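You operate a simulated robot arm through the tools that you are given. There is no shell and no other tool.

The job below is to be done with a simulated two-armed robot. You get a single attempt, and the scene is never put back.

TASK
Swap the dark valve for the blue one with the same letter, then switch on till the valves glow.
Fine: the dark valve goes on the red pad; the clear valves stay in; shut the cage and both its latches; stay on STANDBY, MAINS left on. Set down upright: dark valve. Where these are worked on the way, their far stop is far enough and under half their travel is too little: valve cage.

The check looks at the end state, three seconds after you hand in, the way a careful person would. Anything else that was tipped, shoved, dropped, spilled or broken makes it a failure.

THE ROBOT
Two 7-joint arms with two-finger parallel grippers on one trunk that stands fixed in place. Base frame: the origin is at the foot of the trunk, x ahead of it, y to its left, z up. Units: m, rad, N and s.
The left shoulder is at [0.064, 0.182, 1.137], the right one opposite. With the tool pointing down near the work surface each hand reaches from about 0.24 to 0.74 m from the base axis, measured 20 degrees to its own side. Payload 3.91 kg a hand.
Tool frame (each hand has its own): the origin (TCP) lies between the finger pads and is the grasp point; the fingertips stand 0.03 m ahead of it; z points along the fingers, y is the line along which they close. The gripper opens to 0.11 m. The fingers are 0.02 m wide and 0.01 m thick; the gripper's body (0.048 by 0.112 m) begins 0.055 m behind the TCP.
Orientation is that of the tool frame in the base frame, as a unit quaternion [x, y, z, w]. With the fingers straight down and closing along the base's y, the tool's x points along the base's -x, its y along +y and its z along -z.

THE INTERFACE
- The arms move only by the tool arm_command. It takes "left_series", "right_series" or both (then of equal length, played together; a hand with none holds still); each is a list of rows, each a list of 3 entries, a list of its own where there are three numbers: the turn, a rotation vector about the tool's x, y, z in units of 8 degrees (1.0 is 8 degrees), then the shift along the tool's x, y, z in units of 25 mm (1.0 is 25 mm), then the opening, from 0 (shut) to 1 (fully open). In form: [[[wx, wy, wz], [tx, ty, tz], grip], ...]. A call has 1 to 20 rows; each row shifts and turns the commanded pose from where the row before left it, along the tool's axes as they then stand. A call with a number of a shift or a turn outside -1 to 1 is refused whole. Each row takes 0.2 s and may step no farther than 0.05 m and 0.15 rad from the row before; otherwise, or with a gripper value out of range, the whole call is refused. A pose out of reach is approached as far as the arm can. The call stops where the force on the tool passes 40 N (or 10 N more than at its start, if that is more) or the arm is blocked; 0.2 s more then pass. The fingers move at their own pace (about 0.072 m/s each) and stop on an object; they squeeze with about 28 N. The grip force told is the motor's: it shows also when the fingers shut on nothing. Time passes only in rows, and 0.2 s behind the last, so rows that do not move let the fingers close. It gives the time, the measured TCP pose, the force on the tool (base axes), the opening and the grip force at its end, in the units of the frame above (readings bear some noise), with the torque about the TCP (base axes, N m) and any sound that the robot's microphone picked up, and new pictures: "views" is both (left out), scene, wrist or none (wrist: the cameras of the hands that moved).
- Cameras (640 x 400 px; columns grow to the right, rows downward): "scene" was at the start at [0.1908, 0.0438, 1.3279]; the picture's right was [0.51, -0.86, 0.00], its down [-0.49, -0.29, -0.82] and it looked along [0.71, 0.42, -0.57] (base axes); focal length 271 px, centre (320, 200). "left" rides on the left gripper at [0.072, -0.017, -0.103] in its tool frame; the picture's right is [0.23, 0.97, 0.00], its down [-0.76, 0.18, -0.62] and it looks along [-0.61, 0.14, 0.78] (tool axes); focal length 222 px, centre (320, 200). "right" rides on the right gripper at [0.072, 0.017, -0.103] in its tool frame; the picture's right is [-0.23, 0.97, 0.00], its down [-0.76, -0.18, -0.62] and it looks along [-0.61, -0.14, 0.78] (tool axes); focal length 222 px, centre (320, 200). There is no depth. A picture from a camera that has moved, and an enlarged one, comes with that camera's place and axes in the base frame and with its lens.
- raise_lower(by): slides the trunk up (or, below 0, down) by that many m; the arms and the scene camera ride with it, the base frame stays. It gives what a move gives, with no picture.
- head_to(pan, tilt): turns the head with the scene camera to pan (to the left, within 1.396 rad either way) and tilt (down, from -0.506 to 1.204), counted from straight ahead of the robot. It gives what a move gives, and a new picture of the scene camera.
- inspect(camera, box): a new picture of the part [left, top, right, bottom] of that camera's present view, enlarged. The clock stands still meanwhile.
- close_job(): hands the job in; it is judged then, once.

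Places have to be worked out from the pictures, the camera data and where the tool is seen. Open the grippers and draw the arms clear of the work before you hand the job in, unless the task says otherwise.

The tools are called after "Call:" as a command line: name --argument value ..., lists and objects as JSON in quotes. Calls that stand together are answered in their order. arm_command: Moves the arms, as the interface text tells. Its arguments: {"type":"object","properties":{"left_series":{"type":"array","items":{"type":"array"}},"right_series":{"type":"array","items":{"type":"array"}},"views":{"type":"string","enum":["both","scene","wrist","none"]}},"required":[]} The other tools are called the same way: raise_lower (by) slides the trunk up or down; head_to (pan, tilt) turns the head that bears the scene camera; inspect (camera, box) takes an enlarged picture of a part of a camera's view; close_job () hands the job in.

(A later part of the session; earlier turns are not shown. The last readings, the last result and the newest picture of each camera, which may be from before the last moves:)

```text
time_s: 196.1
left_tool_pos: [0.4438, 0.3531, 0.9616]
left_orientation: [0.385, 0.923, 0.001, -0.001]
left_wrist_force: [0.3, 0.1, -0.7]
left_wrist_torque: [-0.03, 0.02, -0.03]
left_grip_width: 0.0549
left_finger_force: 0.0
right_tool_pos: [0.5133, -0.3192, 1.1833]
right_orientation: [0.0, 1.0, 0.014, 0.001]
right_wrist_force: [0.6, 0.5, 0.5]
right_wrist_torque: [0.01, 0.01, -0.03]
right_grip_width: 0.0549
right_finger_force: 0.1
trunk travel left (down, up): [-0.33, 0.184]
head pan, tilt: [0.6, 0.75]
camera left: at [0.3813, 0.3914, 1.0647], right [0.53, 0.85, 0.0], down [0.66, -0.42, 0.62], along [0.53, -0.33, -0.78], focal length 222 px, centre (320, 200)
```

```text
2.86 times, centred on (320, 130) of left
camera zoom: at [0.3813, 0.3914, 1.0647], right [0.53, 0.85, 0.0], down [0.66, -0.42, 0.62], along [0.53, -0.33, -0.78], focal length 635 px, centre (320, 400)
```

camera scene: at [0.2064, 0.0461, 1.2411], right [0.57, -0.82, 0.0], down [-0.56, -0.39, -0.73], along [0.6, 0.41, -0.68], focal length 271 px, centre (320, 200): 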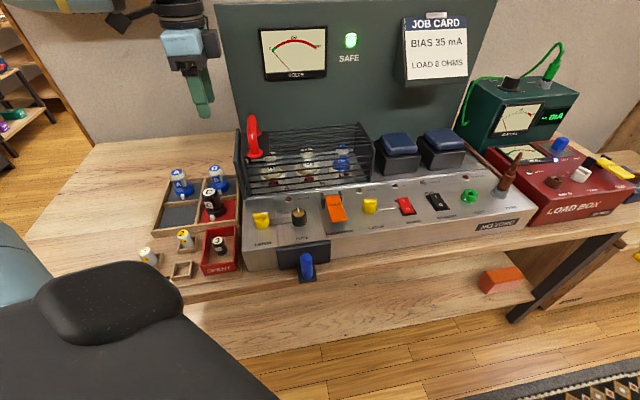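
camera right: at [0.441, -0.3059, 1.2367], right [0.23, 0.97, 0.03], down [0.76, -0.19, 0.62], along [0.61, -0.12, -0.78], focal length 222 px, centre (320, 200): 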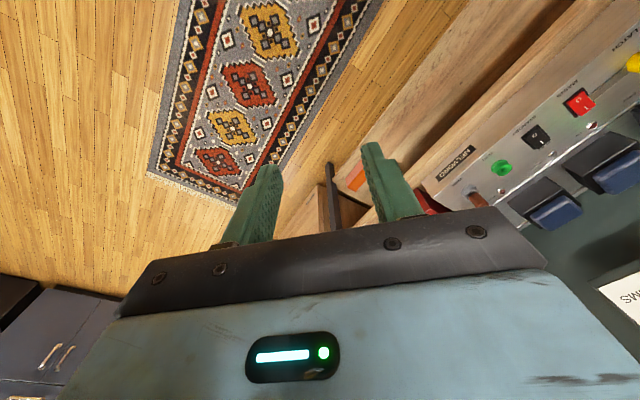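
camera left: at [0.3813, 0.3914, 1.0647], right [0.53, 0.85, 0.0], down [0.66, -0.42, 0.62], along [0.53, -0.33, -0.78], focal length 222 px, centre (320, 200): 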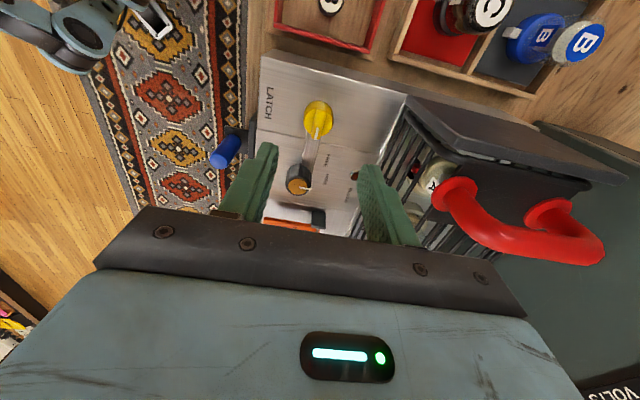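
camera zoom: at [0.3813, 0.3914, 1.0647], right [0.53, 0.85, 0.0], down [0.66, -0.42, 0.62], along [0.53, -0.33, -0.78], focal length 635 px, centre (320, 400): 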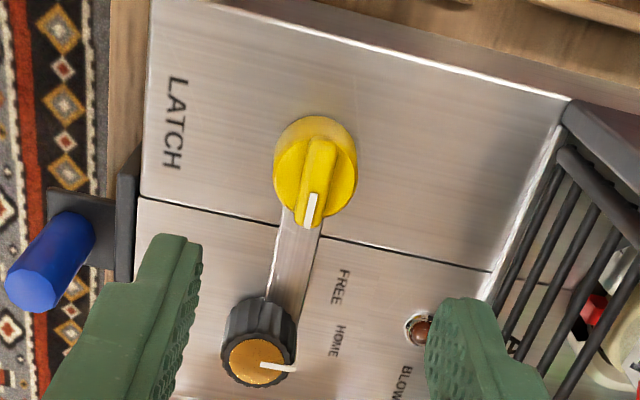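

Aligned over the knob, with the tongue running between the fingers. I descend, grip, and turn counter-clockwise in steps.

Call:
arm_command --left_series '[[[0, 0, 0], [0, 0, 0.87], 0.45], [[0, 0, 0], [0, 0, 0.87], 0.45], [[0, 0, 0], [0, 0, 0.87], 0.45], [[0, 0, 0], [0, 0, 0.85], 0.45], [[0, 0, 0], [0, 0, 0], 0], [[0, 0, 0], [0, 0, 0], 0], [[0, 0, 0], [0, 0, 0], 0]]' --views "none"

Call:
arm_command --left_series '[[[0, 0, -0.75], [0, 0, 0], 0], [[0, 0, -0.75], [0, 0, 0], 0], [[0, 0, -0.75], [0, 0, 0], 0], [[0, 0, -0.75], [0, 0, 0], 0], [[0, 0, -0.75], [0, 0, 0], 0], [[0, 0, -0.75], [0, 0, 0], 0], [[0, 0, -0.75], [0, 0, 0], 0]]' --views "none"

Call:
inspect --camera "scene" --box '[225, 160, 345, 250]'

```text
time_s: 197.7
left_tool_pos: [0.4428, 0.3513, 0.8736]
left_orientation: [0.383, 0.924, 0.0, -0.002]
left_wrist_force: [-6.7, -10.2, -9.4]
left_wrist_torque: [-0.74, -0.26, 0.01]
left_grip_width: 0.0285
left_finger_force: 45.0
right_tool_pos: [0.5126, -0.3195, 1.1832]
right_orientation: [-0.002, 1.0, 0.014, 0.001]
right_wrist_force: [0.2, -0.8, -0.1]
right_wrist_torque: [0.04, -0.02, -0.02]
right_grip_width: 0.055
right_finger_force: 0.0
trunk travel left (down, up): [-0.33, 0.184]
head pan, tilt: [0.6, 0.75]
```

```text
time_s: 199.3
left_tool_pos: [0.4435, 0.352, 0.8723]
left_orientation: [0.028, 1.0, 0.001, -0.003]
left_wrist_force: [-7.3, -22.4, -27.1]
left_wrist_torque: [-0.49, 0.21, -0.03]
left_grip_width: 0.0284
left_finger_force: 45.2
right_tool_pos: [0.5141, -0.3204, 1.1835]
right_orientation: [-0.001, 1.0, 0.015, -0.002]
right_wrist_force: [-0.2, -0.1, -0.1]
right_wrist_torque: [0.0, 0.01, 0.0]
right_grip_width: 0.0549
right_finger_force: 0.2
trunk travel left (down, up): [-0.33, 0.184]
head pan, tilt: [0.6, 0.75]
```

```text
4.44 times, centred on (285, 205) of scene
camera zoom: at [0.2073, 0.045, 1.241], right [0.57, -0.82, 0.0], down [-0.56, -0.38, -0.73], along [0.6, 0.41, -0.68], focal length 1203 px, centre (476, 178)
```

zoom: 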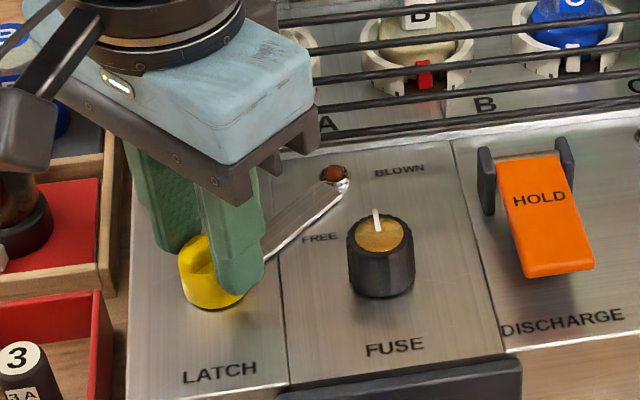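

It turns with the tongue following (~48° left). I ease the side load and continue to the latched stop.

Call:
arm_command --left_series '[[[0, 0, 0], [0, -0.08, 0.06], 0], [[0, 0, -0.75], [0, 0, 0], 0], [[0, 0, -0.75], [0, 0, 0], 0], [[0, 0, -0.75], [0, 0, 0], 0], [[0, 0, -0.75], [0, 0, 0], 0], [[0, 0, -0.75], [0, 0, 0], 0], [[0, 0, -0.75], [0, 0, 0], 0]]' --views "none"

Call:
inspect --camera "scene" --box '[225, 160, 345, 250]'

Call:
inspect --camera "left" --box '[180, 60, 420, 220]'

```text
time_s: 200.9
left_tool_pos: [0.4427, 0.3525, 0.874]
left_orientation: [-0.284, 0.959, 0.001, 0.0]
left_wrist_force: [-12.3, 4.4, 7.6]
left_wrist_torque: [0.2, 0.78, 0.02]
left_grip_width: 0.0287
left_finger_force: 45.0
right_tool_pos: [0.5114, -0.3176, 1.1841]
right_orientation: [0.0, 1.0, 0.013, 0.002]
right_wrist_force: [-0.3, 0.2, 0.2]
right_wrist_torque: [-0.01, -0.04, -0.01]
right_grip_width: 0.055
right_finger_force: 0.1
trunk travel left (down, up): [-0.33, 0.184]
head pan, tilt: [0.6, 0.75]
```

```text
4.44 times, centred on (285, 205) of scene
camera zoom: at [0.2048, 0.0461, 1.2415], right [0.57, -0.82, 0.0], down [-0.56, -0.39, -0.73], along [0.6, 0.41, -0.68], focal length 1203 px, centre (476, 178)
```

zoom: 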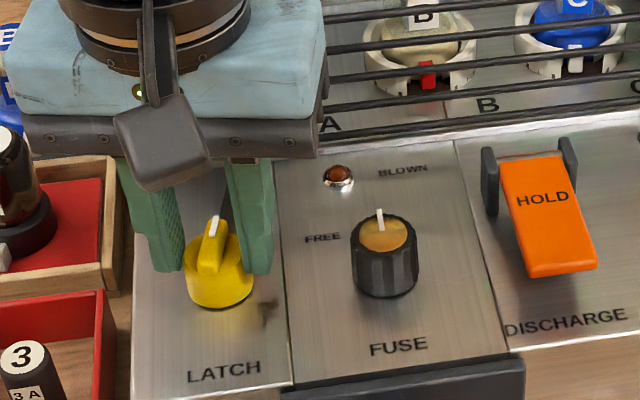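

```text
2.50 times, centred on (300, 140) of left
camera zoom: at [0.3919, 0.2966, 0.9774], right [-0.72, 0.69, 0.0], down [0.54, 0.56, 0.63], along [0.43, 0.45, -0.78], focal length 555 px, centre (370, 350)
```

zoom: 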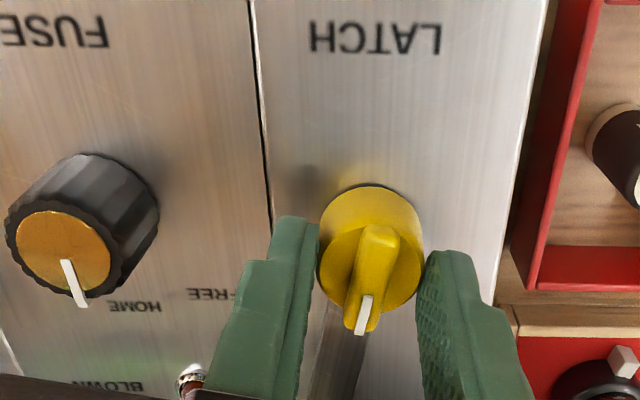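

About 78° turned; I continue ~15° more to reach the stop.

Call:
arm_command --left_series '[[[0, 0, -0.5], [0, 0, 0], 0], [[0, 0, -0.5], [0, 0, 0], 0], [[0, 0, -0.5], [0, 0, 0], 0], [[0, 0, -0.4], [0, 0, 0], 0], [[0, 0, 0], [0, 0, 0], 0]]' --views "none"

Call:
inspect --camera "scene" --box '[225, 160, 345, 250]'

Call:
inspect --camera "left" --box '[180, 60, 420, 220]'

```text
time_s: 202.1
left_tool_pos: [0.4438, 0.3521, 0.8742]
left_orientation: [-0.407, 0.913, 0.002, 0.002]
left_wrist_force: [-7.6, 9.8, 12.4]
left_wrist_torque: [0.85, -0.25, -0.38]
left_grip_width: 0.0284
left_finger_force: 45.3
right_tool_pos: [0.5115, -0.3176, 1.1845]
right_orientation: [-0.001, 1.0, 0.013, 0.002]
right_wrist_force: [-0.5, -0.6, -0.6]
right_wrist_torque: [-0.01, -0.03, -0.02]
right_grip_width: 0.0547
right_finger_force: 0.1
trunk travel left (down, up): [-0.33, 0.184]
head pan, tilt: [0.6, 0.75]
```

```text
4.44 times, centred on (285, 205) of scene
camera zoom: at [0.2048, 0.0465, 1.2414], right [0.57, -0.82, 0.0], down [-0.56, -0.39, -0.73], along [0.6, 0.41, -0.68], focal length 1203 px, centre (476, 178)
```

zoom: 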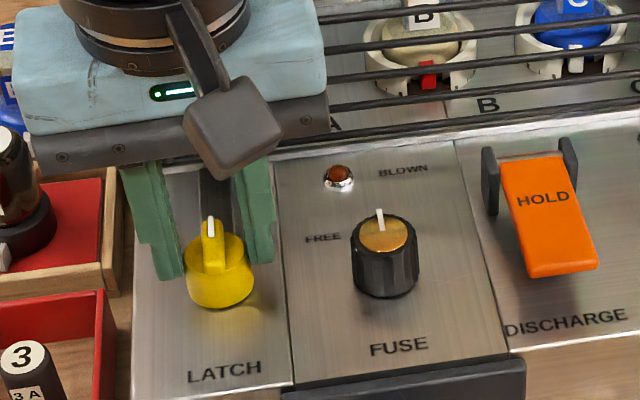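

```text
2.50 times, centred on (300, 140) of left
camera zoom: at [0.408, 0.2855, 0.9773], right [-0.88, 0.48, 0.0], down [0.38, 0.68, 0.63], along [0.3, 0.55, -0.78], focal length 555 px, centre (370, 350)
```

zoom: 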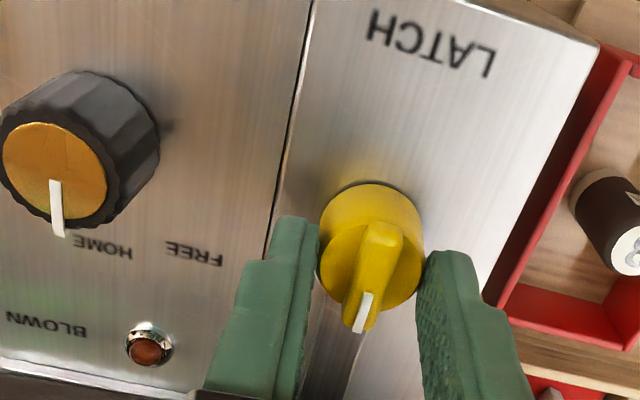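

The left latch is at its closed stop. I release, rise, and set up for the right latch (yaw 45°, 10° lean to the right for reach).

Call:
arm_command --left_series '[[[0, 0, 0.2], [0, 0, 0], 0], [[0, 0, 0], [0, 0, 0], 0.45], [[0, 0, 0], [0, 0, 0], 0.45], [[0, 0, 0], [0, 0, -0.9], 0.45], [[0, 0, 0], [0, 0, -0.9], 0.45], [[0, 0, 0], [0, 0, -0.9], 0.5], [[0, 0, 0], [0, 0, -0.9], 0.5], [[0, 0, 0], [0, 0, -0.9], 0.5], [[0, 0, 0], [0, 0, 0], 0.5]]' --views "none"

Call:
arm_command --left_series '[[[0, 0, 0.88], [0, 0, 0], 0.5], [[0, 0, 0.88], [0, 0, 0], 0.5], [[0, 0, 0.88], [0, 0, 0], 0.5], [[0, 0, 0.88], [0, 0, 0], 0.5], [[0, 0, 0.88], [0, 0, 0], 0.5], [[0, 0, 0.88], [0, 0, 0], 0.5], [[0, 0, 0.88], [0, 0, 0], 0.5], [[0, 0, 0.88], [0, 0, 0], 0.5], [[0, 0, 0.88], [0, 0, 0], 0.5], [[0, 0, 0.88], [0, 0, 0], 0.5], [[0, 0, 0.88], [0, 0, 0], 0.5], [[0, 0, 0.88], [0, 0, 0], 0.5], [[0, 0, 0.88], [0, 0, 0], 0.5], [[0.44, -0.44, 0], [0, 0, 0], 0.5], [[0.44, -0.44, 0], [0, 0, 0], 0.5], [[0, 0, 0], [0, 0, 0], 0.5]]' --views "both"

Call:
inspect --camera "scene" --box '[220, 100, 420, 250]'

```text
time_s: 204.1
left_tool_pos: [0.4457, 0.3508, 0.9865]
left_orientation: [-0.395, 0.919, 0.001, 0.0]
left_wrist_force: [0.0, 0.2, -0.4]
left_wrist_torque: [0.03, 0.0, -0.01]
left_grip_width: 0.055
left_finger_force: 0.0
right_tool_pos: [0.5128, -0.3184, 1.1831]
right_orientation: [-0.001, 1.0, 0.013, 0.0]
right_wrist_force: [-0.2, -0.3, -0.1]
right_wrist_torque: [-0.01, 0.0, -0.04]
right_grip_width: 0.055
right_finger_force: 0.0
trunk travel left (down, up): [-0.33, 0.184]
head pan, tilt: [0.6, 0.75]
```

```text
time_s: 207.5
left_tool_pos: [0.444, 0.3506, 0.9865]
left_orientation: [0.381, 0.92, -0.08, 0.033]
left_wrist_force: [-0.2, -0.1, -0.5]
left_wrist_torque: [0.01, 0.02, -0.01]
left_grip_width: 0.0549
left_finger_force: 0.0
right_tool_pos: [0.5125, -0.3187, 1.1833]
right_orientation: [-0.001, 1.0, 0.014, 0.001]
right_wrist_force: [0.3, 0.0, -0.3]
right_wrist_torque: [-0.01, -0.01, 0.0]
right_grip_width: 0.0548
right_finger_force: 0.0
trunk travel left (down, up): [-0.33, 0.184]
head pan, tilt: [0.6, 0.75]
camera scene: at [0.2064, 0.0459, 1.2411], right [0.57, -0.82, 0.0], down [-0.56, -0.39, -0.73], along [0.6, 0.41, -0.68], focal length 271 px, centre (320, 200)
camera left: at [0.3815, 0.4064, 1.0811], right [0.53, 0.84, -0.15], down [0.66, -0.3, 0.68], along [0.53, -0.46, -0.71], focal length 222 px, centre (320, 200)
```

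scene: 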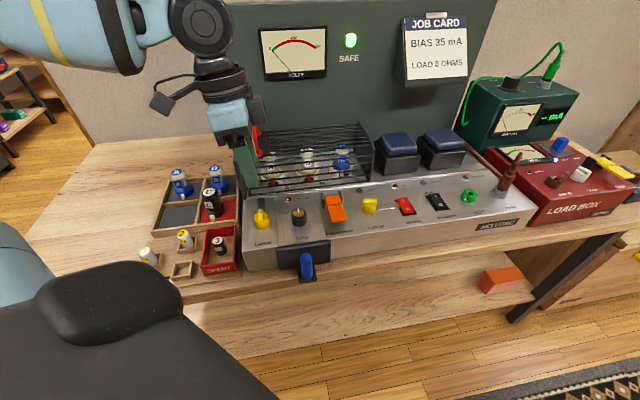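
left: 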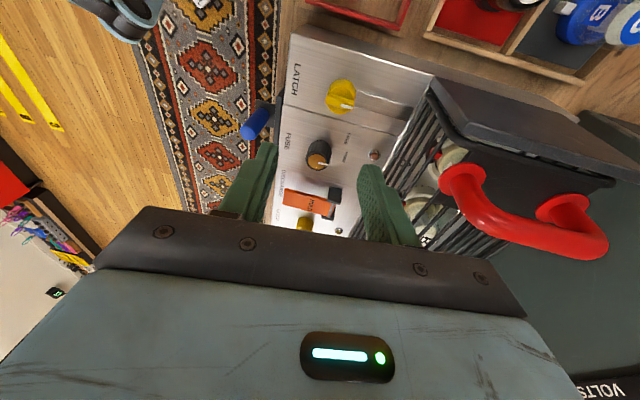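

```text
2.67 times, centred on (320, 175) of scene
camera zoom: at [0.2064, 0.0459, 1.2411], right [0.57, -0.82, 0.0], down [-0.56, -0.39, -0.73], along [0.6, 0.41, -0.68], focal length 722 px, centre (320, 267)
```

zoom: 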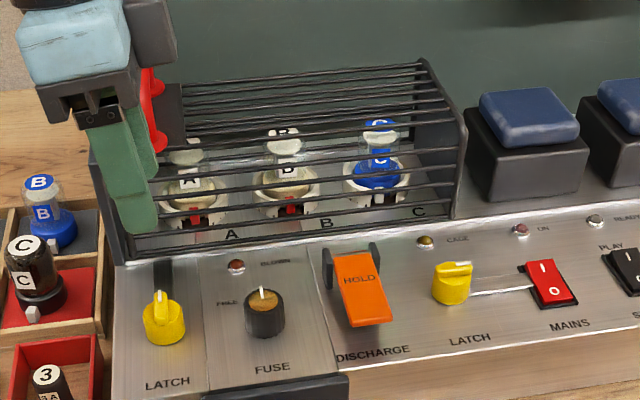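

Call:
arm_command --left_series '[[[0, 0, 0], [-0.823, 0.074, 0.16], 0.5], [[0, 0, 0], [-0.823, 0.074, 0.16], 0.5], [[0, 0, 0], [-0.823, 0.074, 0.16], 0.5], [[0, 0, 0], [-0.823, 0.074, 0.16], 0.5], [[0, 0, 0], [-0.823, 0.074, 0.16], 0.5], [[0, 0, 0], [-0.823, 0.074, 0.16], 0.5], [[0, 0, 0], [-0.823, 0.074, 0.16], 0.5], [[0, 0, 0], [-0.823, 0.074, 0.16], 0.5], [[0, 0, 0], [-0.823, 0.074, 0.16], 0.5], [[0, 0, 0], [-0.823, 0.074, 0.16], 0.5], [[0, 0, 0], [0, 0, 0], 0.5]]' --views "wrist"

Call:
inspect --camera "left" --box '[220, 60, 420, 200]'

```text
time_s: 209.9
left_tool_pos: [0.602, 0.2122, 0.9695]
left_orientation: [0.382, 0.92, -0.079, 0.033]
left_wrist_force: [-0.2, -0.5, 1.3]
left_wrist_torque: [0.03, 0.0, -0.01]
left_grip_width: 0.0548
left_finger_force: 0.1
right_tool_pos: [0.5125, -0.3196, 1.1844]
right_orientation: [-0.001, 1.0, 0.014, 0.0]
right_wrist_force: [0.4, -0.1, 0.5]
right_wrist_torque: [-0.02, 0.02, 0.03]
right_grip_width: 0.0548
right_finger_force: 0.1
trunk travel left (down, up): [-0.33, 0.184]
head pan, tilt: [0.6, 0.75]
camera left: at [0.5398, 0.2684, 1.0642], right [0.53, 0.84, -0.15], down [0.66, -0.3, 0.68], along [0.53, -0.46, -0.71], focal length 222 px, centre (320, 200)
```

left: 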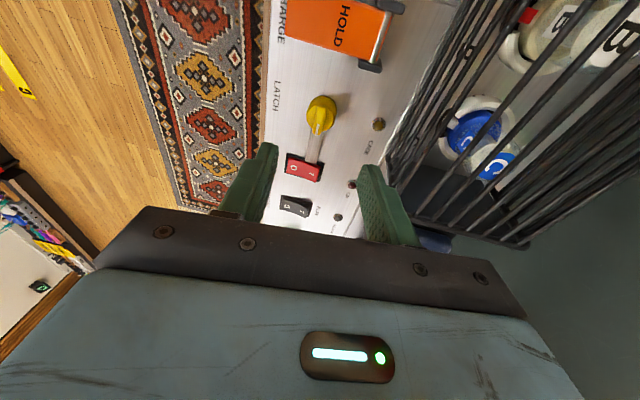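

```text
2.86 times, centred on (320, 130) of left
camera zoom: at [0.5398, 0.2684, 1.0642], right [0.53, 0.84, -0.15], down [0.66, -0.3, 0.68], along [0.53, -0.46, -0.71], focal length 635 px, centre (320, 400)
```

zoom: 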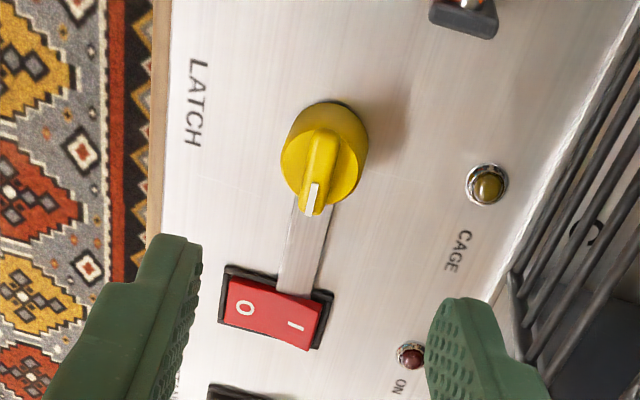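

Call:
arm_command --left_series '[[[0, 0, 0], [0, 0.05, 0.955], 0.45], [[0, 0, 0], [0, 0, 0.955], 0.45], [[0, 0, 0], [0, 0, 0.955], 0.45], [[0, 0, 0], [0, 0, 0.955], 0.45], [[0, 0, 0], [0, 0, 0], 0], [[0, 0, 0], [0, 0, 0], 0], [[0, 0, 0], [0, 0, 0], 0]]' --views "wrist"

Call:
inspect --camera "left" --box '[220, 60, 420, 220]'

```text
time_s: 211.5
left_tool_pos: [0.6024, 0.1979, 0.873]
left_orientation: [0.382, 0.92, -0.08, 0.032]
left_wrist_force: [0.3, -1.2, -4.1]
left_wrist_torque: [-0.16, -0.72, 0.02]
left_grip_width: 0.029
left_finger_force: 45.3
right_tool_pos: [0.5128, -0.3183, 1.1841]
right_orientation: [-0.001, 1.0, 0.013, 0.001]
right_wrist_force: [-0.2, -0.5, 0.4]
right_wrist_torque: [0.0, -0.04, -0.03]
right_grip_width: 0.0546
right_finger_force: 0.1
trunk travel left (down, up): [-0.33, 0.184]
head pan, tilt: [0.6, 0.75]
camera left: at [0.54, 0.253, 0.9691], right [0.53, 0.84, -0.15], down [0.67, -0.3, 0.68], along [0.53, -0.46, -0.72], focal length 222 px, centre (320, 200)
```

left: 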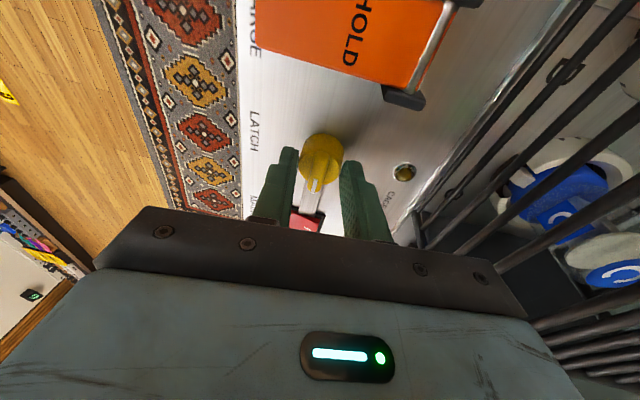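

```text
2.50 times, centred on (320, 140) of left
camera zoom: at [0.54, 0.253, 0.9691], right [0.53, 0.84, -0.15], down [0.67, -0.3, 0.68], along [0.53, -0.46, -0.72], focal length 555 px, centre (320, 350)
```

zoom: 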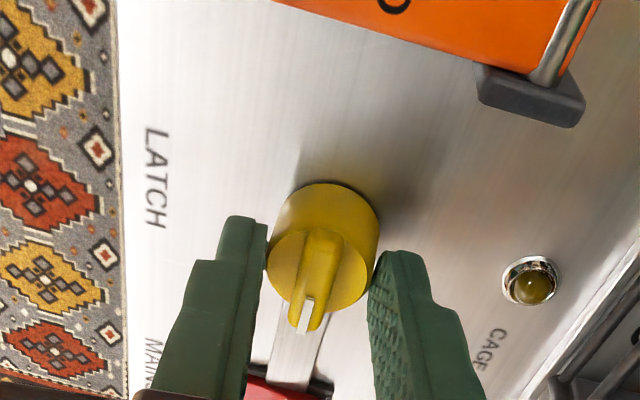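

Gripped cleanly with almost no side load. I turn counter-clockwise ~45° first.

Call:
arm_command --left_series '[[[0, 0, -0.7], [0, 0, 0], 0], [[0, 0, -0.7], [0, 0, 0], 0], [[0, 0, -0.7], [0, 0, 0], 0], [[0, 0, -0.7], [0, 0, 0], 0], [[0, 0, -0.7], [0, 0, 0], 0], [[0, 0, -0.7], [0, 0, 0], 0], [[0, 0, -0.7], [0, 0, 0], 0], [[0, 0, -0.7], [0, 0, 0], 0]]' --views "none"

Call:
inspect --camera "scene" --box '[300, 150, 420, 230]'

```text
time_s: 213.3
left_tool_pos: [0.6041, 0.1973, 0.8759]
left_orientation: [0.001, 0.996, -0.086, -0.001]
left_wrist_force: [-4.7, 1.4, 1.5]
left_wrist_torque: [0.25, -0.93, -0.01]
left_grip_width: 0.0293
left_finger_force: 45.0
right_tool_pos: [0.5122, -0.3187, 1.1844]
right_orientation: [-0.001, 1.0, 0.013, 0.001]
right_wrist_force: [0.6, -0.2, -0.7]
right_wrist_torque: [0.01, -0.02, 0.02]
right_grip_width: 0.055
right_finger_force: 0.1
trunk travel left (down, up): [-0.33, 0.184]
head pan, tilt: [0.6, 0.75]
```

```text
5.00 times, centred on (360, 190) of scene
camera zoom: at [0.2058, 0.046, 1.2413], right [0.57, -0.82, 0.0], down [-0.56, -0.39, -0.73], along [0.6, 0.41, -0.68], focal length 1353 px, centre (120, 250)
```

zoom: 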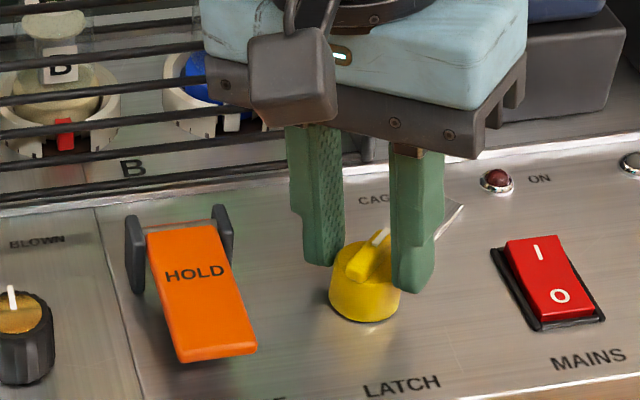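

Half way. I continue counter-clockwise, watching for reach or stop.

Call:
arm_command --left_series '[[[0, 0, -0.7], [0, 0, 0], 0], [[0, 0, -0.7], [0, 0, 0], 0], [[0, 0, -0.7], [0, 0, 0], 0], [[0, 0, -0.7], [0, 0, 0], 0], [[0, 0, -0.7], [0, 0, 0], 0]]' --views "none"

Call:
inspect --camera "scene" --box '[300, 150, 420, 230]'

```text
time_s: 214.5
left_tool_pos: [0.603, 0.1974, 0.8761]
left_orientation: [-0.241, 0.967, -0.083, -0.02]
left_wrist_force: [-0.1, 4.8, 10.4]
left_wrist_torque: [0.77, -0.9, 0.01]
left_grip_width: 0.0292
left_finger_force: 45.5
right_tool_pos: [0.5119, -0.3188, 1.1844]
right_orientation: [-0.001, 1.0, 0.013, 0.001]
right_wrist_force: [0.8, -0.2, 0.8]
right_wrist_torque: [-0.02, -0.02, 0.04]
right_grip_width: 0.055
right_finger_force: 0.0
trunk travel left (down, up): [-0.33, 0.184]
head pan, tilt: [0.6, 0.75]
```

```text
5.00 times, centred on (360, 190) of scene
camera zoom: at [0.2053, 0.0462, 1.2414], right [0.57, -0.82, 0.0], down [-0.56, -0.39, -0.73], along [0.6, 0.41, -0.68], focal length 1353 px, centre (120, 250)
```

zoom: 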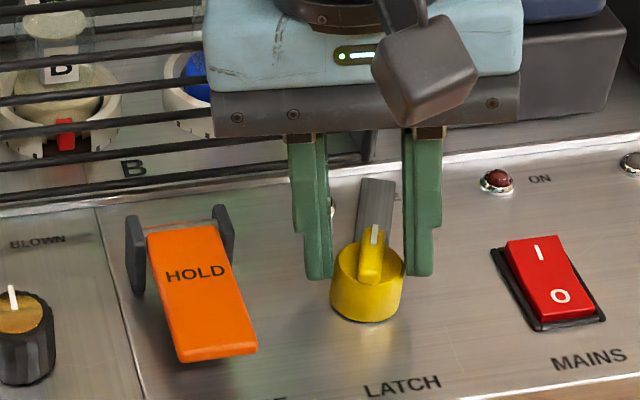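

Call:
arm_command --left_series '[[[0, 0, -0.6], [0, 0, 0], 0], [[0, 0, -0.6], [0, 0, 0], 0], [[0, 0, -0.6], [0, 0, 0], 0], [[0, 0, -0.5], [0, 0, 0], 0], [[0, 0, 0], [0, 0, 0], 0]]' --views "none"

Call:
inspect --camera "scene" --box '[300, 150, 420, 230]'

```text
time_s: 215.7
left_tool_pos: [0.6013, 0.1981, 0.876]
left_orientation: [-0.392, 0.916, -0.079, -0.034]
left_wrist_force: [1.9, 9.3, 14.6]
left_wrist_torque: [0.85, -0.29, 0.05]
left_grip_width: 0.0287
left_finger_force: 44.6
right_tool_pos: [0.5106, -0.3179, 1.1848]
right_orientation: [-0.001, 1.0, 0.012, 0.002]
right_wrist_force: [0.4, -0.7, -0.5]
right_wrist_torque: [0.0, 0.01, 0.01]
right_grip_width: 0.0549
right_finger_force: 0.0
trunk travel left (down, up): [-0.33, 0.184]
head pan, tilt: [0.6, 0.75]
```

```text
5.00 times, centred on (360, 190) of scene
camera zoom: at [0.2054, 0.0464, 1.2413], right [0.57, -0.82, 0.0], down [-0.56, -0.39, -0.73], along [0.6, 0.41, -0.68], focal length 1353 px, centre (120, 250)
```

zoom: 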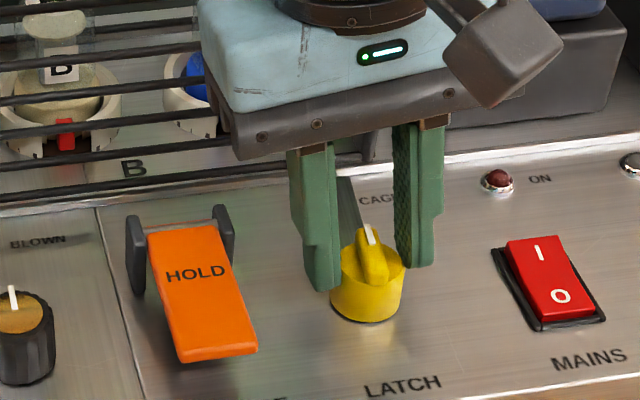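

No stop torque yet; I turn a bit more.

Call:
arm_command --left_series '[[[0, 0, -0.4], [0, 0, 0], 0], [[0, 0, -0.4], [0, 0, 0], 0], [[0, 0, 0], [0, 0, 0], 0]]' --views "wrist"

Call:
inspect --camera "scene" --box '[300, 150, 420, 230]'

```text
time_s: 216.5
left_tool_pos: [0.6031, 0.1977, 0.8746]
left_orientation: [-0.442, 0.893, -0.076, -0.038]
left_wrist_force: [2.2, 7.8, 15.0]
left_wrist_torque: [0.94, -0.33, 0.07]
left_grip_width: 0.0286
left_finger_force: 45.1
right_tool_pos: [0.5123, -0.3192, 1.1844]
right_orientation: [-0.001, 1.0, 0.014, 0.001]
right_wrist_force: [-1.1, 1.0, 0.1]
right_wrist_torque: [0.01, 0.01, -0.03]
right_grip_width: 0.0551
right_finger_force: 0.1
trunk travel left (down, up): [-0.33, 0.184]
head pan, tilt: [0.6, 0.75]
camera left: at [0.5725, 0.1477, 0.9888], right [-0.91, 0.4, -0.07], down [0.32, 0.81, 0.49], along [0.26, 0.43, -0.87], focal length 222 px, centre (320, 200)
```

left: 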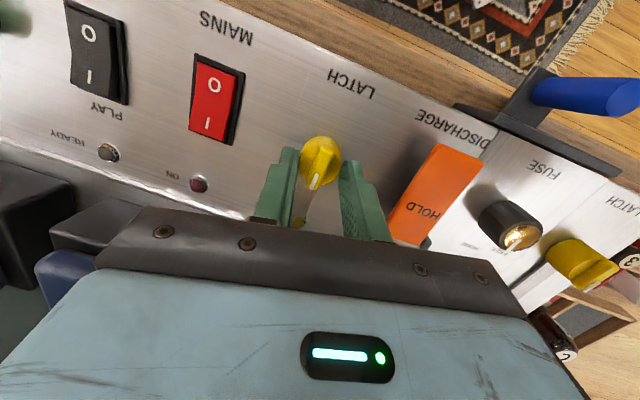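

```text
5.00 times, centred on (360, 190) of scene
camera zoom: at [0.2055, 0.0464, 1.2413], right [0.57, -0.82, 0.0], down [-0.56, -0.39, -0.73], along [0.6, 0.41, -0.68], focal length 1353 px, centre (120, 250)
```

zoom: 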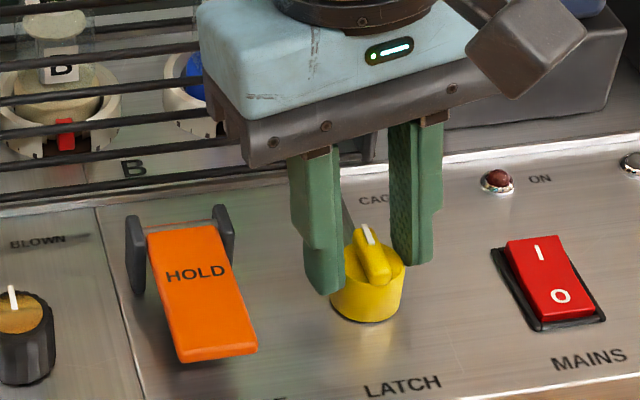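

Call:
inspect --camera "left" --box '[230, 110, 420, 230]'

```text
3.33 times, centred on (325, 170) of left
camera zoom: at [0.5725, 0.1477, 0.9888], right [-0.91, 0.4, -0.07], down [0.32, 0.81, 0.49], along [0.26, 0.43, -0.87], focal length 740 px, centre (303, 300)
```

zoom: 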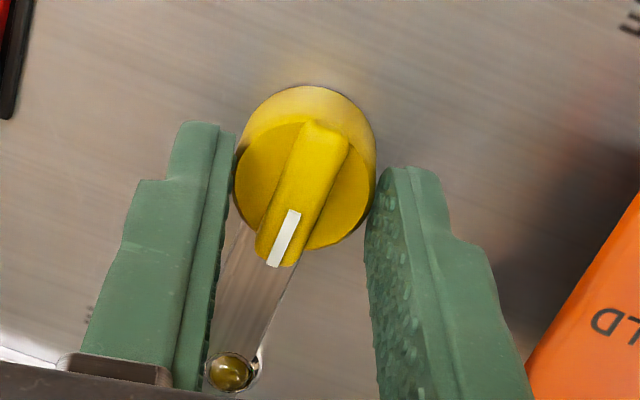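

The tongue lies over the CAGE lamp at the cage edge as it did originally, and the fingers have begun slipping — it's at the latched stop. I release and rise to check.

Call:
arm_command --left_series '[[[0, 0, 0], [0, 0, 0], 0.45], [[0, 0, 0], [0, 0, 0], 0.45], [[0, 0, 0], [0, 0, -0.9], 0.45], [[0, 0, 0], [0, 0, -0.9], 0.45], [[0, 0, 0], [0, 0, -0.9], 0.5], [[0, 0, 0], [0, 0, -0.9], 0.5], [[0, 0, 0.7], [0, 0, -0.5], 0.5], [[0, 0, 0.7], [0, 0.5, 0], 0.5], [[0, 0, 0.7], [0, 0.8, 0], 0.5], [[0, 0, 0.7], [0, 0.8, 0], 0.5], [[0, 0, 0.7], [0, 0.8, 0], 0.5], [[0, 0, 0.7], [0, 0.8, 0], 0.5], [[0, 0, 0.7], [0, 0.8, 0], 0.5], [[0, 0, 0], [0, 0.8, 0], 0.5], [[0, 0, 0], [0, 0, 0], 0.5]]' --views "both"

Call:
inspect --camera "scene" --box '[220, 100, 420, 250]'

Call:
inspect --camera "left" --box '[100, 0, 440, 200]'

```text
time_s: 219.7
left_tool_pos: [0.5393, 0.3273, 0.9556]
left_orientation: [-0.115, 0.99, -0.085, -0.01]
left_wrist_force: [-0.2, -0.8, 0.1]
left_wrist_torque: [0.0, 0.01, 0.0]
left_grip_width: 0.0549
left_finger_force: 0.0
right_tool_pos: [0.5121, -0.3183, 1.1829]
right_orientation: [0.0, 1.0, 0.013, 0.001]
right_wrist_force: [0.1, -0.1, 0.2]
right_wrist_torque: [0.0, 0.0, 0.01]
right_grip_width: 0.0549
right_finger_force: 0.1
trunk travel left (down, up): [-0.33, 0.184]
head pan, tilt: [0.6, 0.75]
camera scene: at [0.2065, 0.0458, 1.2411], right [0.57, -0.82, 0.0], down [-0.56, -0.39, -0.73], along [0.6, 0.41, -0.68], focal length 271 px, centre (320, 200)
camera left: at [0.4735, 0.3115, 1.064], right [-0.45, 0.88, -0.15], down [0.7, 0.45, 0.55], along [0.56, 0.14, -0.82], focal length 222 px, centre (320, 200)
```

scene: 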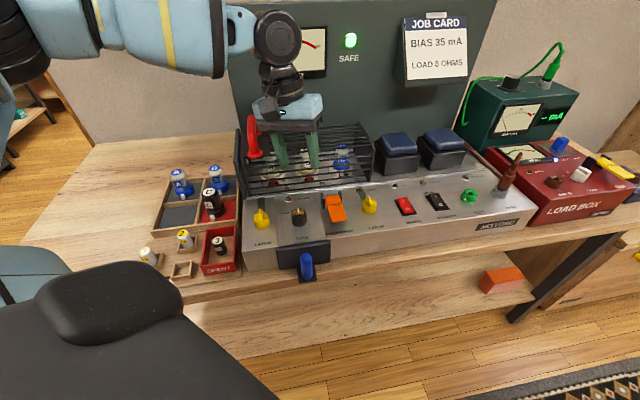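
left: 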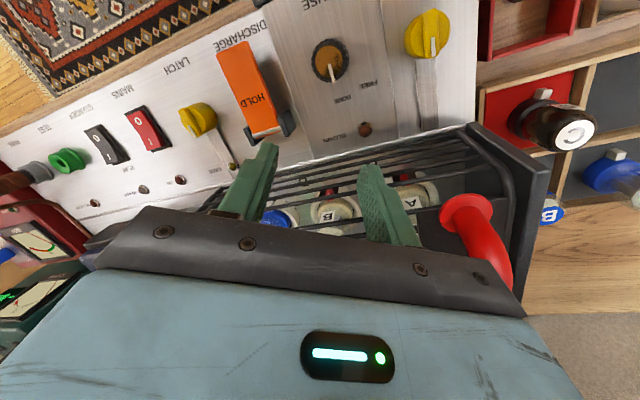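

```text
2.67 times, centred on (320, 175) of scene
camera zoom: at [0.2065, 0.0458, 1.2411], right [0.57, -0.82, 0.0], down [-0.56, -0.39, -0.73], along [0.6, 0.41, -0.68], focal length 722 px, centre (320, 267)
```

zoom: 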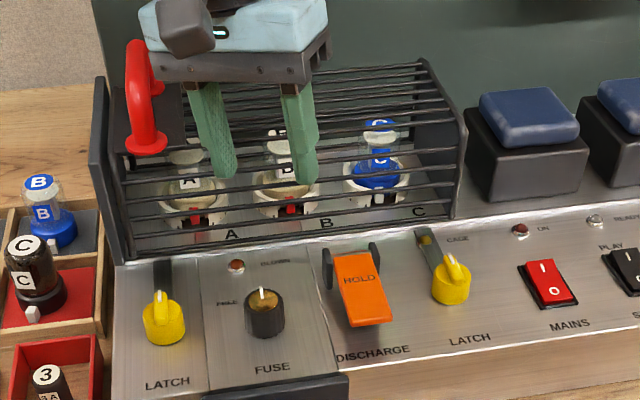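

```text
1.88 times, centred on (270, 100) of left
camera zoom: at [0.4735, 0.3115, 1.064], right [-0.45, 0.88, -0.15], down [0.7, 0.45, 0.55], along [0.56, 0.14, -0.82], focal length 418 px, centre (414, 388)
```

zoom: 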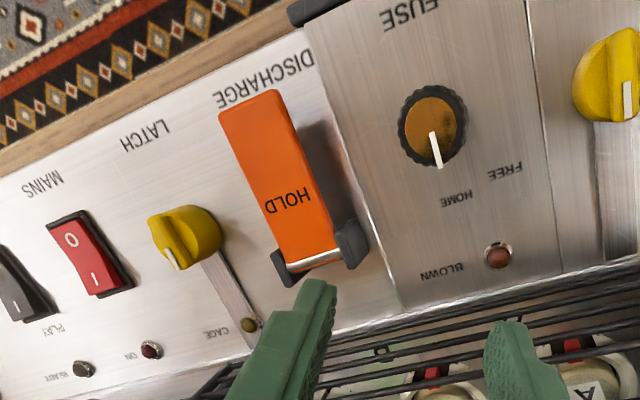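

Both latches are closed as at the start. I raise the left hand clear and retract it, and bring the right hand (fingers closed) toward the MAINS rocker at about (0.653,0.132).

Call:
arm_command --left_series '[[[0, 0, 0], [0, 0, -1], 0.5], [[0, 0, 0], [0, 0, -1], 0.5], [[0, 0, 0], [0, 0, -1], 0.5], [[0, 0, 0], [0.5, 0.6, -1], 0.5], [[-0.5, 0, 0], [0.5, 0.8, 0], 0.5], [[-0.5, 0, 0], [0.5, 0.8, 0], 0.5], [[0, 0, 0], [0.5, 0.8, 0], 0.5], [[0, 0, 0], [0.5, 0.8, 0], 0.5], [[0, 0, 0], [0.5, 0.8, 0], 0.5], [[0, 0, 0], [0.5, 0.8, 0], 0.5], [[0, 0, 0], [0.5, 0.8, 0], 0.5], [[0, 0, 0], [0, 0, 0], 0.5], [[0, 0, 0], [0, 0, 0], 0.5], [[0, 0, 0], [0, 0, 0], 0.5], [[0, 0, 0], [0, 0, 0], 0.5]]' --right_series '[[[0, 0, 0], [-0.288, 0.98, 0.3], 0.2], [[0, 0, 0], [-0.288, 0.98, 0.3], 0], [[0, 0, 0], [-0.288, 0.98, 0.3], 0], [[0, 0, 0], [-0.288, 0.98, 0.3], 0], [[0, 0, 0], [-0.288, 0.98, 0.3], 0], [[0, 0, 0], [-0.288, 0.98, 0.3], 0], [[0, 0, 0], [-0.288, 0.98, 0.3], 0], [[0, 0, 0], [-0.288, 0.98, 0.3], 0], [[0, 0, 0], [-0.288, 0.98, 0.3], 0], [[0, 0, 0], [-0.288, 0.98, 0.3], 0], [[0, 0, 0], [-0.288, 0.98, 0.3], 0], [[0, 0, 0], [-0.288, 0.98, 0.3], 0], [[0, 0, 0], [-0.288, 0.98, 0.3], 0], [[0, 0, 0], [-0.288, 0.98, 0.3], 0], [[0, 0, 0], [-0.288, 0.98, 0.3], 0]]' --views "both"

```text
time_s: 223.0
left_tool_pos: [0.408, 0.4732, 1.0481]
left_orientation: [-0.115, 0.993, -0.017, -0.019]
left_wrist_force: [-0.5, 1.2, -0.3]
left_wrist_torque: [-0.03, -0.02, 0.0]
left_grip_width: 0.055
left_finger_force: 0.0
right_tool_pos: [0.6462, -0.0323, 1.0895]
right_orientation: [0.065, 0.997, 0.035, -0.001]
right_wrist_force: [0.3, 0.8, 0.2]
right_wrist_torque: [-0.02, 0.02, 0.01]
right_grip_width: 0.0
right_finger_force: 28.0
right hand out of reach, approached as far as the arm can: row 15
trunk travel left (down, up): [-0.33, 0.184]
head pan, tilt: [0.6, 0.75]
stopped in row 15 (right hand): the arm was blocked; the commanded pose is now the measured one
camera scene: at [0.2056, 0.048, 1.2412], right [0.57, -0.82, 0.0], down [-0.56, -0.39, -0.73], along [0.6, 0.41, -0.68], focal length 271 px, centre (320, 200)
camera right: at [0.5775, -0.0142, 1.1938], right [0.35, 0.93, 0.07], down [0.73, -0.32, 0.61], along [0.59, -0.16, -0.79], focal length 222 px, centre (320, 200)
camera left: at [0.3439, 0.4429, 1.1544], right [-0.44, 0.9, -0.02], down [0.72, 0.37, 0.59], along [0.53, 0.25, -0.81], focal length 222 px, centre (320, 200)
```

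scene: 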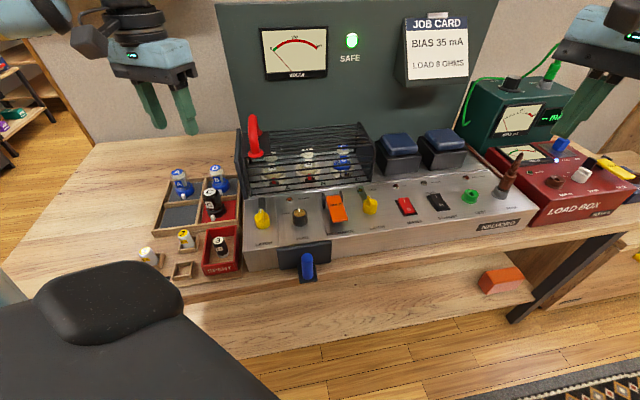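
right: 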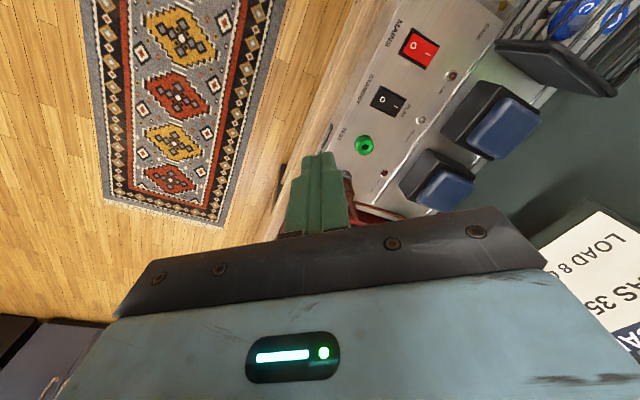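
left: 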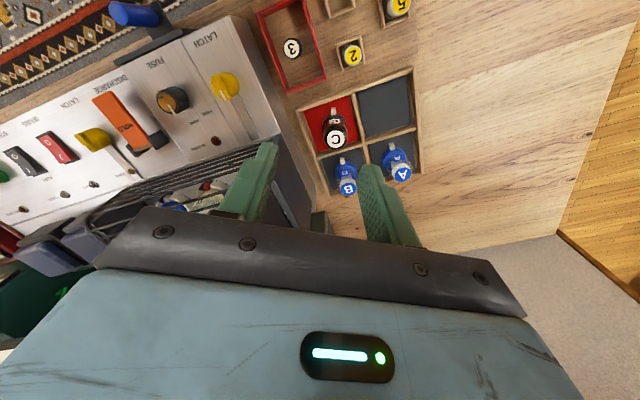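

The right arm can't reach further inward here. I look at the rocker closely from the right wrist view, then will press it with the left hand using the tilted posture.

Call:
inspect --camera "right" --box '[330, 0, 500, 180]'

Call:
inspect --camera "scene" --box '[360, 170, 460, 240]'

Call:
inspect --camera "left" --box '[0, 90, 150, 230]'

```text
2.22 times, centred on (415, 90) of right
camera zoom: at [0.5775, -0.0142, 1.1938], right [0.35, 0.93, 0.07], down [0.73, -0.32, 0.61], along [0.59, -0.16, -0.79], focal length 494 px, centre (109, 444)
```

zoom: 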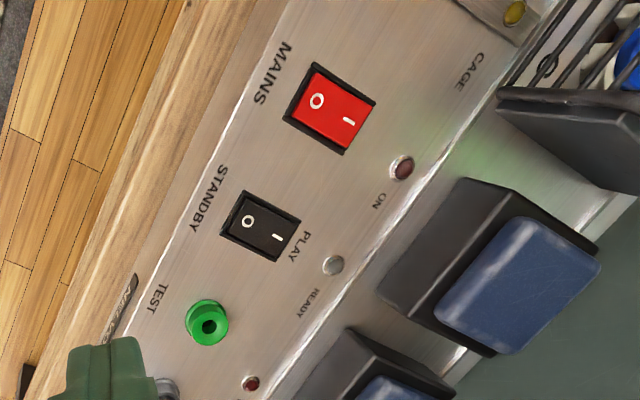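

```text
5.71 times, centred on (410, 205) of scene
camera zoom: at [0.2056, 0.048, 1.2412], right [0.57, -0.82, 0.0], down [-0.56, -0.39, -0.73], along [0.6, 0.41, -0.68], focal length 1546 px, centre (-194, 171)
```

zoom: 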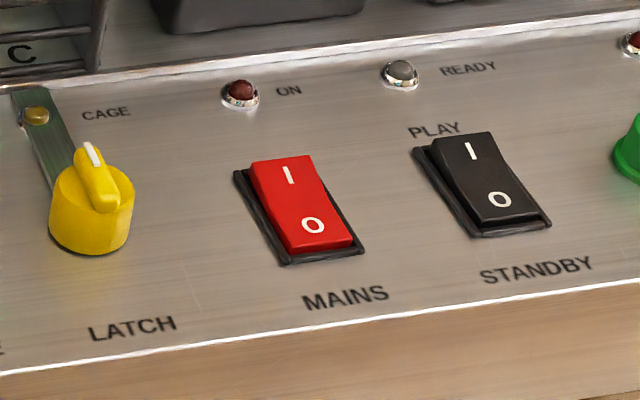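

```text
2.86 times, centred on (75, 160) of left
camera zoom: at [0.3439, 0.4429, 1.1544], right [-0.44, 0.9, -0.02], down [0.72, 0.37, 0.59], along [0.53, 0.25, -0.81], focal length 635 px, centre (1020, 314)
```

zoom: 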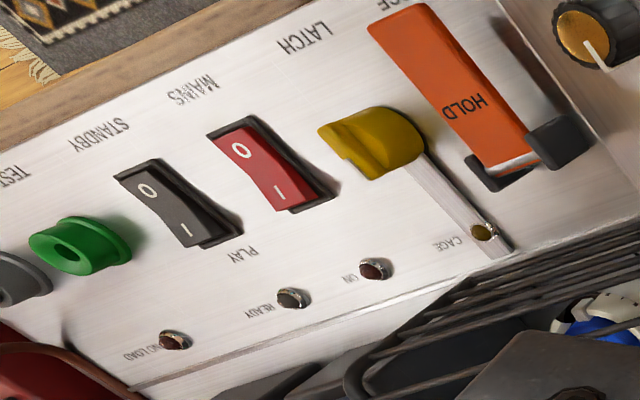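

MAINS is off (O pressed) and its "I" end is near (0.661,0.138). I retract the right hand and bring the left hand, fingers closed and leaning right, above that end.

Call:
arm_command --left_series '[[[0.607, -0.283, -0.521], [0, 0, 0], 0.2], [[0.607, -0.283, -0.521], [0, 0, 0], 0], [[0.607, -0.283, -0.521], [0, 0, 0], 0], [[0.607, -0.283, -0.521], [0, 0, 0], 0], [[0.607, -0.283, -0.521], [0, 0, 0], 0], [[0.607, -0.283, -0.521], [0, 0, 0], 0], [[0.607, -0.283, -0.521], [0, 0, 0], 0], [[0, 0, 0], [0, 0, 0], 0], [[0, 0, 0], [0, 0, 0], 0], [[0, 0, 0], [0, 0, 0], 0]]' --right_series '[[[0, 0, 0], [0.5, -0.9, -0.3], 0], [[0, 0, 0], [0.5, -0.9, -0.3], 0], [[0, 0, 0], [0.5, -0.9, 0], 0], [[0, 0, 0], [0.5, -0.9, 0], 0], [[0, 0, 0], [0.5, -0.9, 0], 0.3], [[0, 0, 0], [0.5, -0.9, 0], 0.5], [[0, 0, 0], [0.5, -0.9, 0], 0.5], [[0, 0, 0], [0.5, -0.9, 0], 0.5], [[0, 0, 0], [0.5, -0.9, 0], 0.5], [[0, 0, 0], [0.5, -0.9, 0], 0.5]]' --views "none"

Call:
arm_command --left_series '[[[0, 0, 0], [0.209, -0.882, 0.905], 0], [[0, 0, 0], [0.209, -0.882, 0.905], 0], [[0, 0, 0], [0.209, -0.882, 0.905], 0], [[0, 0, 0], [0.209, -0.882, 0.905], 0], [[0, 0, 0], [0.209, -0.882, 0.905], 0], [[0, 0, 0], [0.209, -0.882, 0.905], 0], [[0, 0, 0], [0.209, -0.882, 0.905], 0], [[0, 0, 0], [0.209, -0.882, 0.905], 0], [[0, 0, 0], [0.209, -0.882, 0.905], 0], [[0, 0, 0], [0.209, -0.882, 0.905], 0], [[0, 0, 0], [0.209, -0.882, 0.905], 0], [[0, 0, 0], [0.209, -0.882, 0.905], 0], [[0, 0, 0], [0.209, -0.882, 0.905], 0], [[0, 0, 0], [0, 0, 0], 0]]' --views "both"

```text
time_s: 225.2
left_tool_pos: [0.4059, 0.4711, 1.0477]
left_orientation: [-0.358, 0.879, -0.281, 0.145]
left_wrist_force: [0.1, 0.5, 0.6]
left_wrist_torque: [0.0, -0.01, -0.02]
left_grip_width: 0.0
left_finger_force: 28.0
right_tool_pos: [0.493, -0.2407, 1.0886]
right_orientation: [0.064, 0.997, 0.035, -0.001]
right_wrist_force: [-0.1, -0.7, -0.3]
right_wrist_torque: [0.02, -0.02, 0.02]
right_grip_width: 0.0553
right_finger_force: 0.1
trunk travel left (down, up): [-0.33, 0.184]
head pan, tilt: [0.6, 0.75]
```

```text
time_s: 228.2
left_tool_pos: [0.6497, 0.1394, 0.9805]
left_orientation: [-0.358, 0.879, -0.281, 0.145]
left_wrist_force: [0.3, -0.2, 0.6]
left_wrist_torque: [0.01, -0.04, 0.01]
left_grip_width: 0.0
left_finger_force: 28.2
right_tool_pos: [0.4918, -0.2406, 1.0898]
right_orientation: [0.064, 0.997, 0.036, -0.001]
right_wrist_force: [0.7, 0.1, -1.2]
right_wrist_torque: [-0.01, 0.02, -0.03]
right_grip_width: 0.0552
right_finger_force: 0.2
trunk travel left (down, up): [-0.33, 0.184]
head pan, tilt: [0.6, 0.75]
camera scene: at [0.2058, 0.0458, 1.2413], right [0.57, -0.82, 0.0], down [-0.56, -0.39, -0.73], along [0.6, 0.41, -0.68], focal length 271 px, centre (320, 200)
camera left: at [0.5623, 0.1183, 1.0698], right [-0.69, 0.41, -0.59], down [0.15, 0.89, 0.43], along [0.71, 0.21, -0.68], focal length 222 px, centre (320, 200)
```

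scene: 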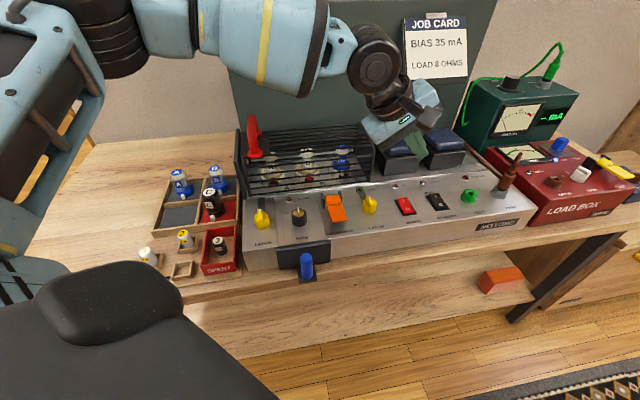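
left: 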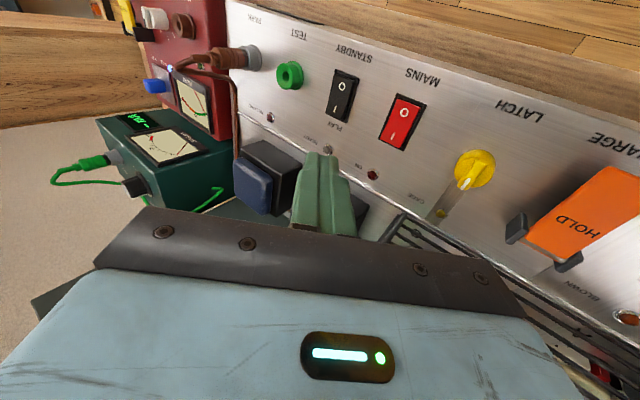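

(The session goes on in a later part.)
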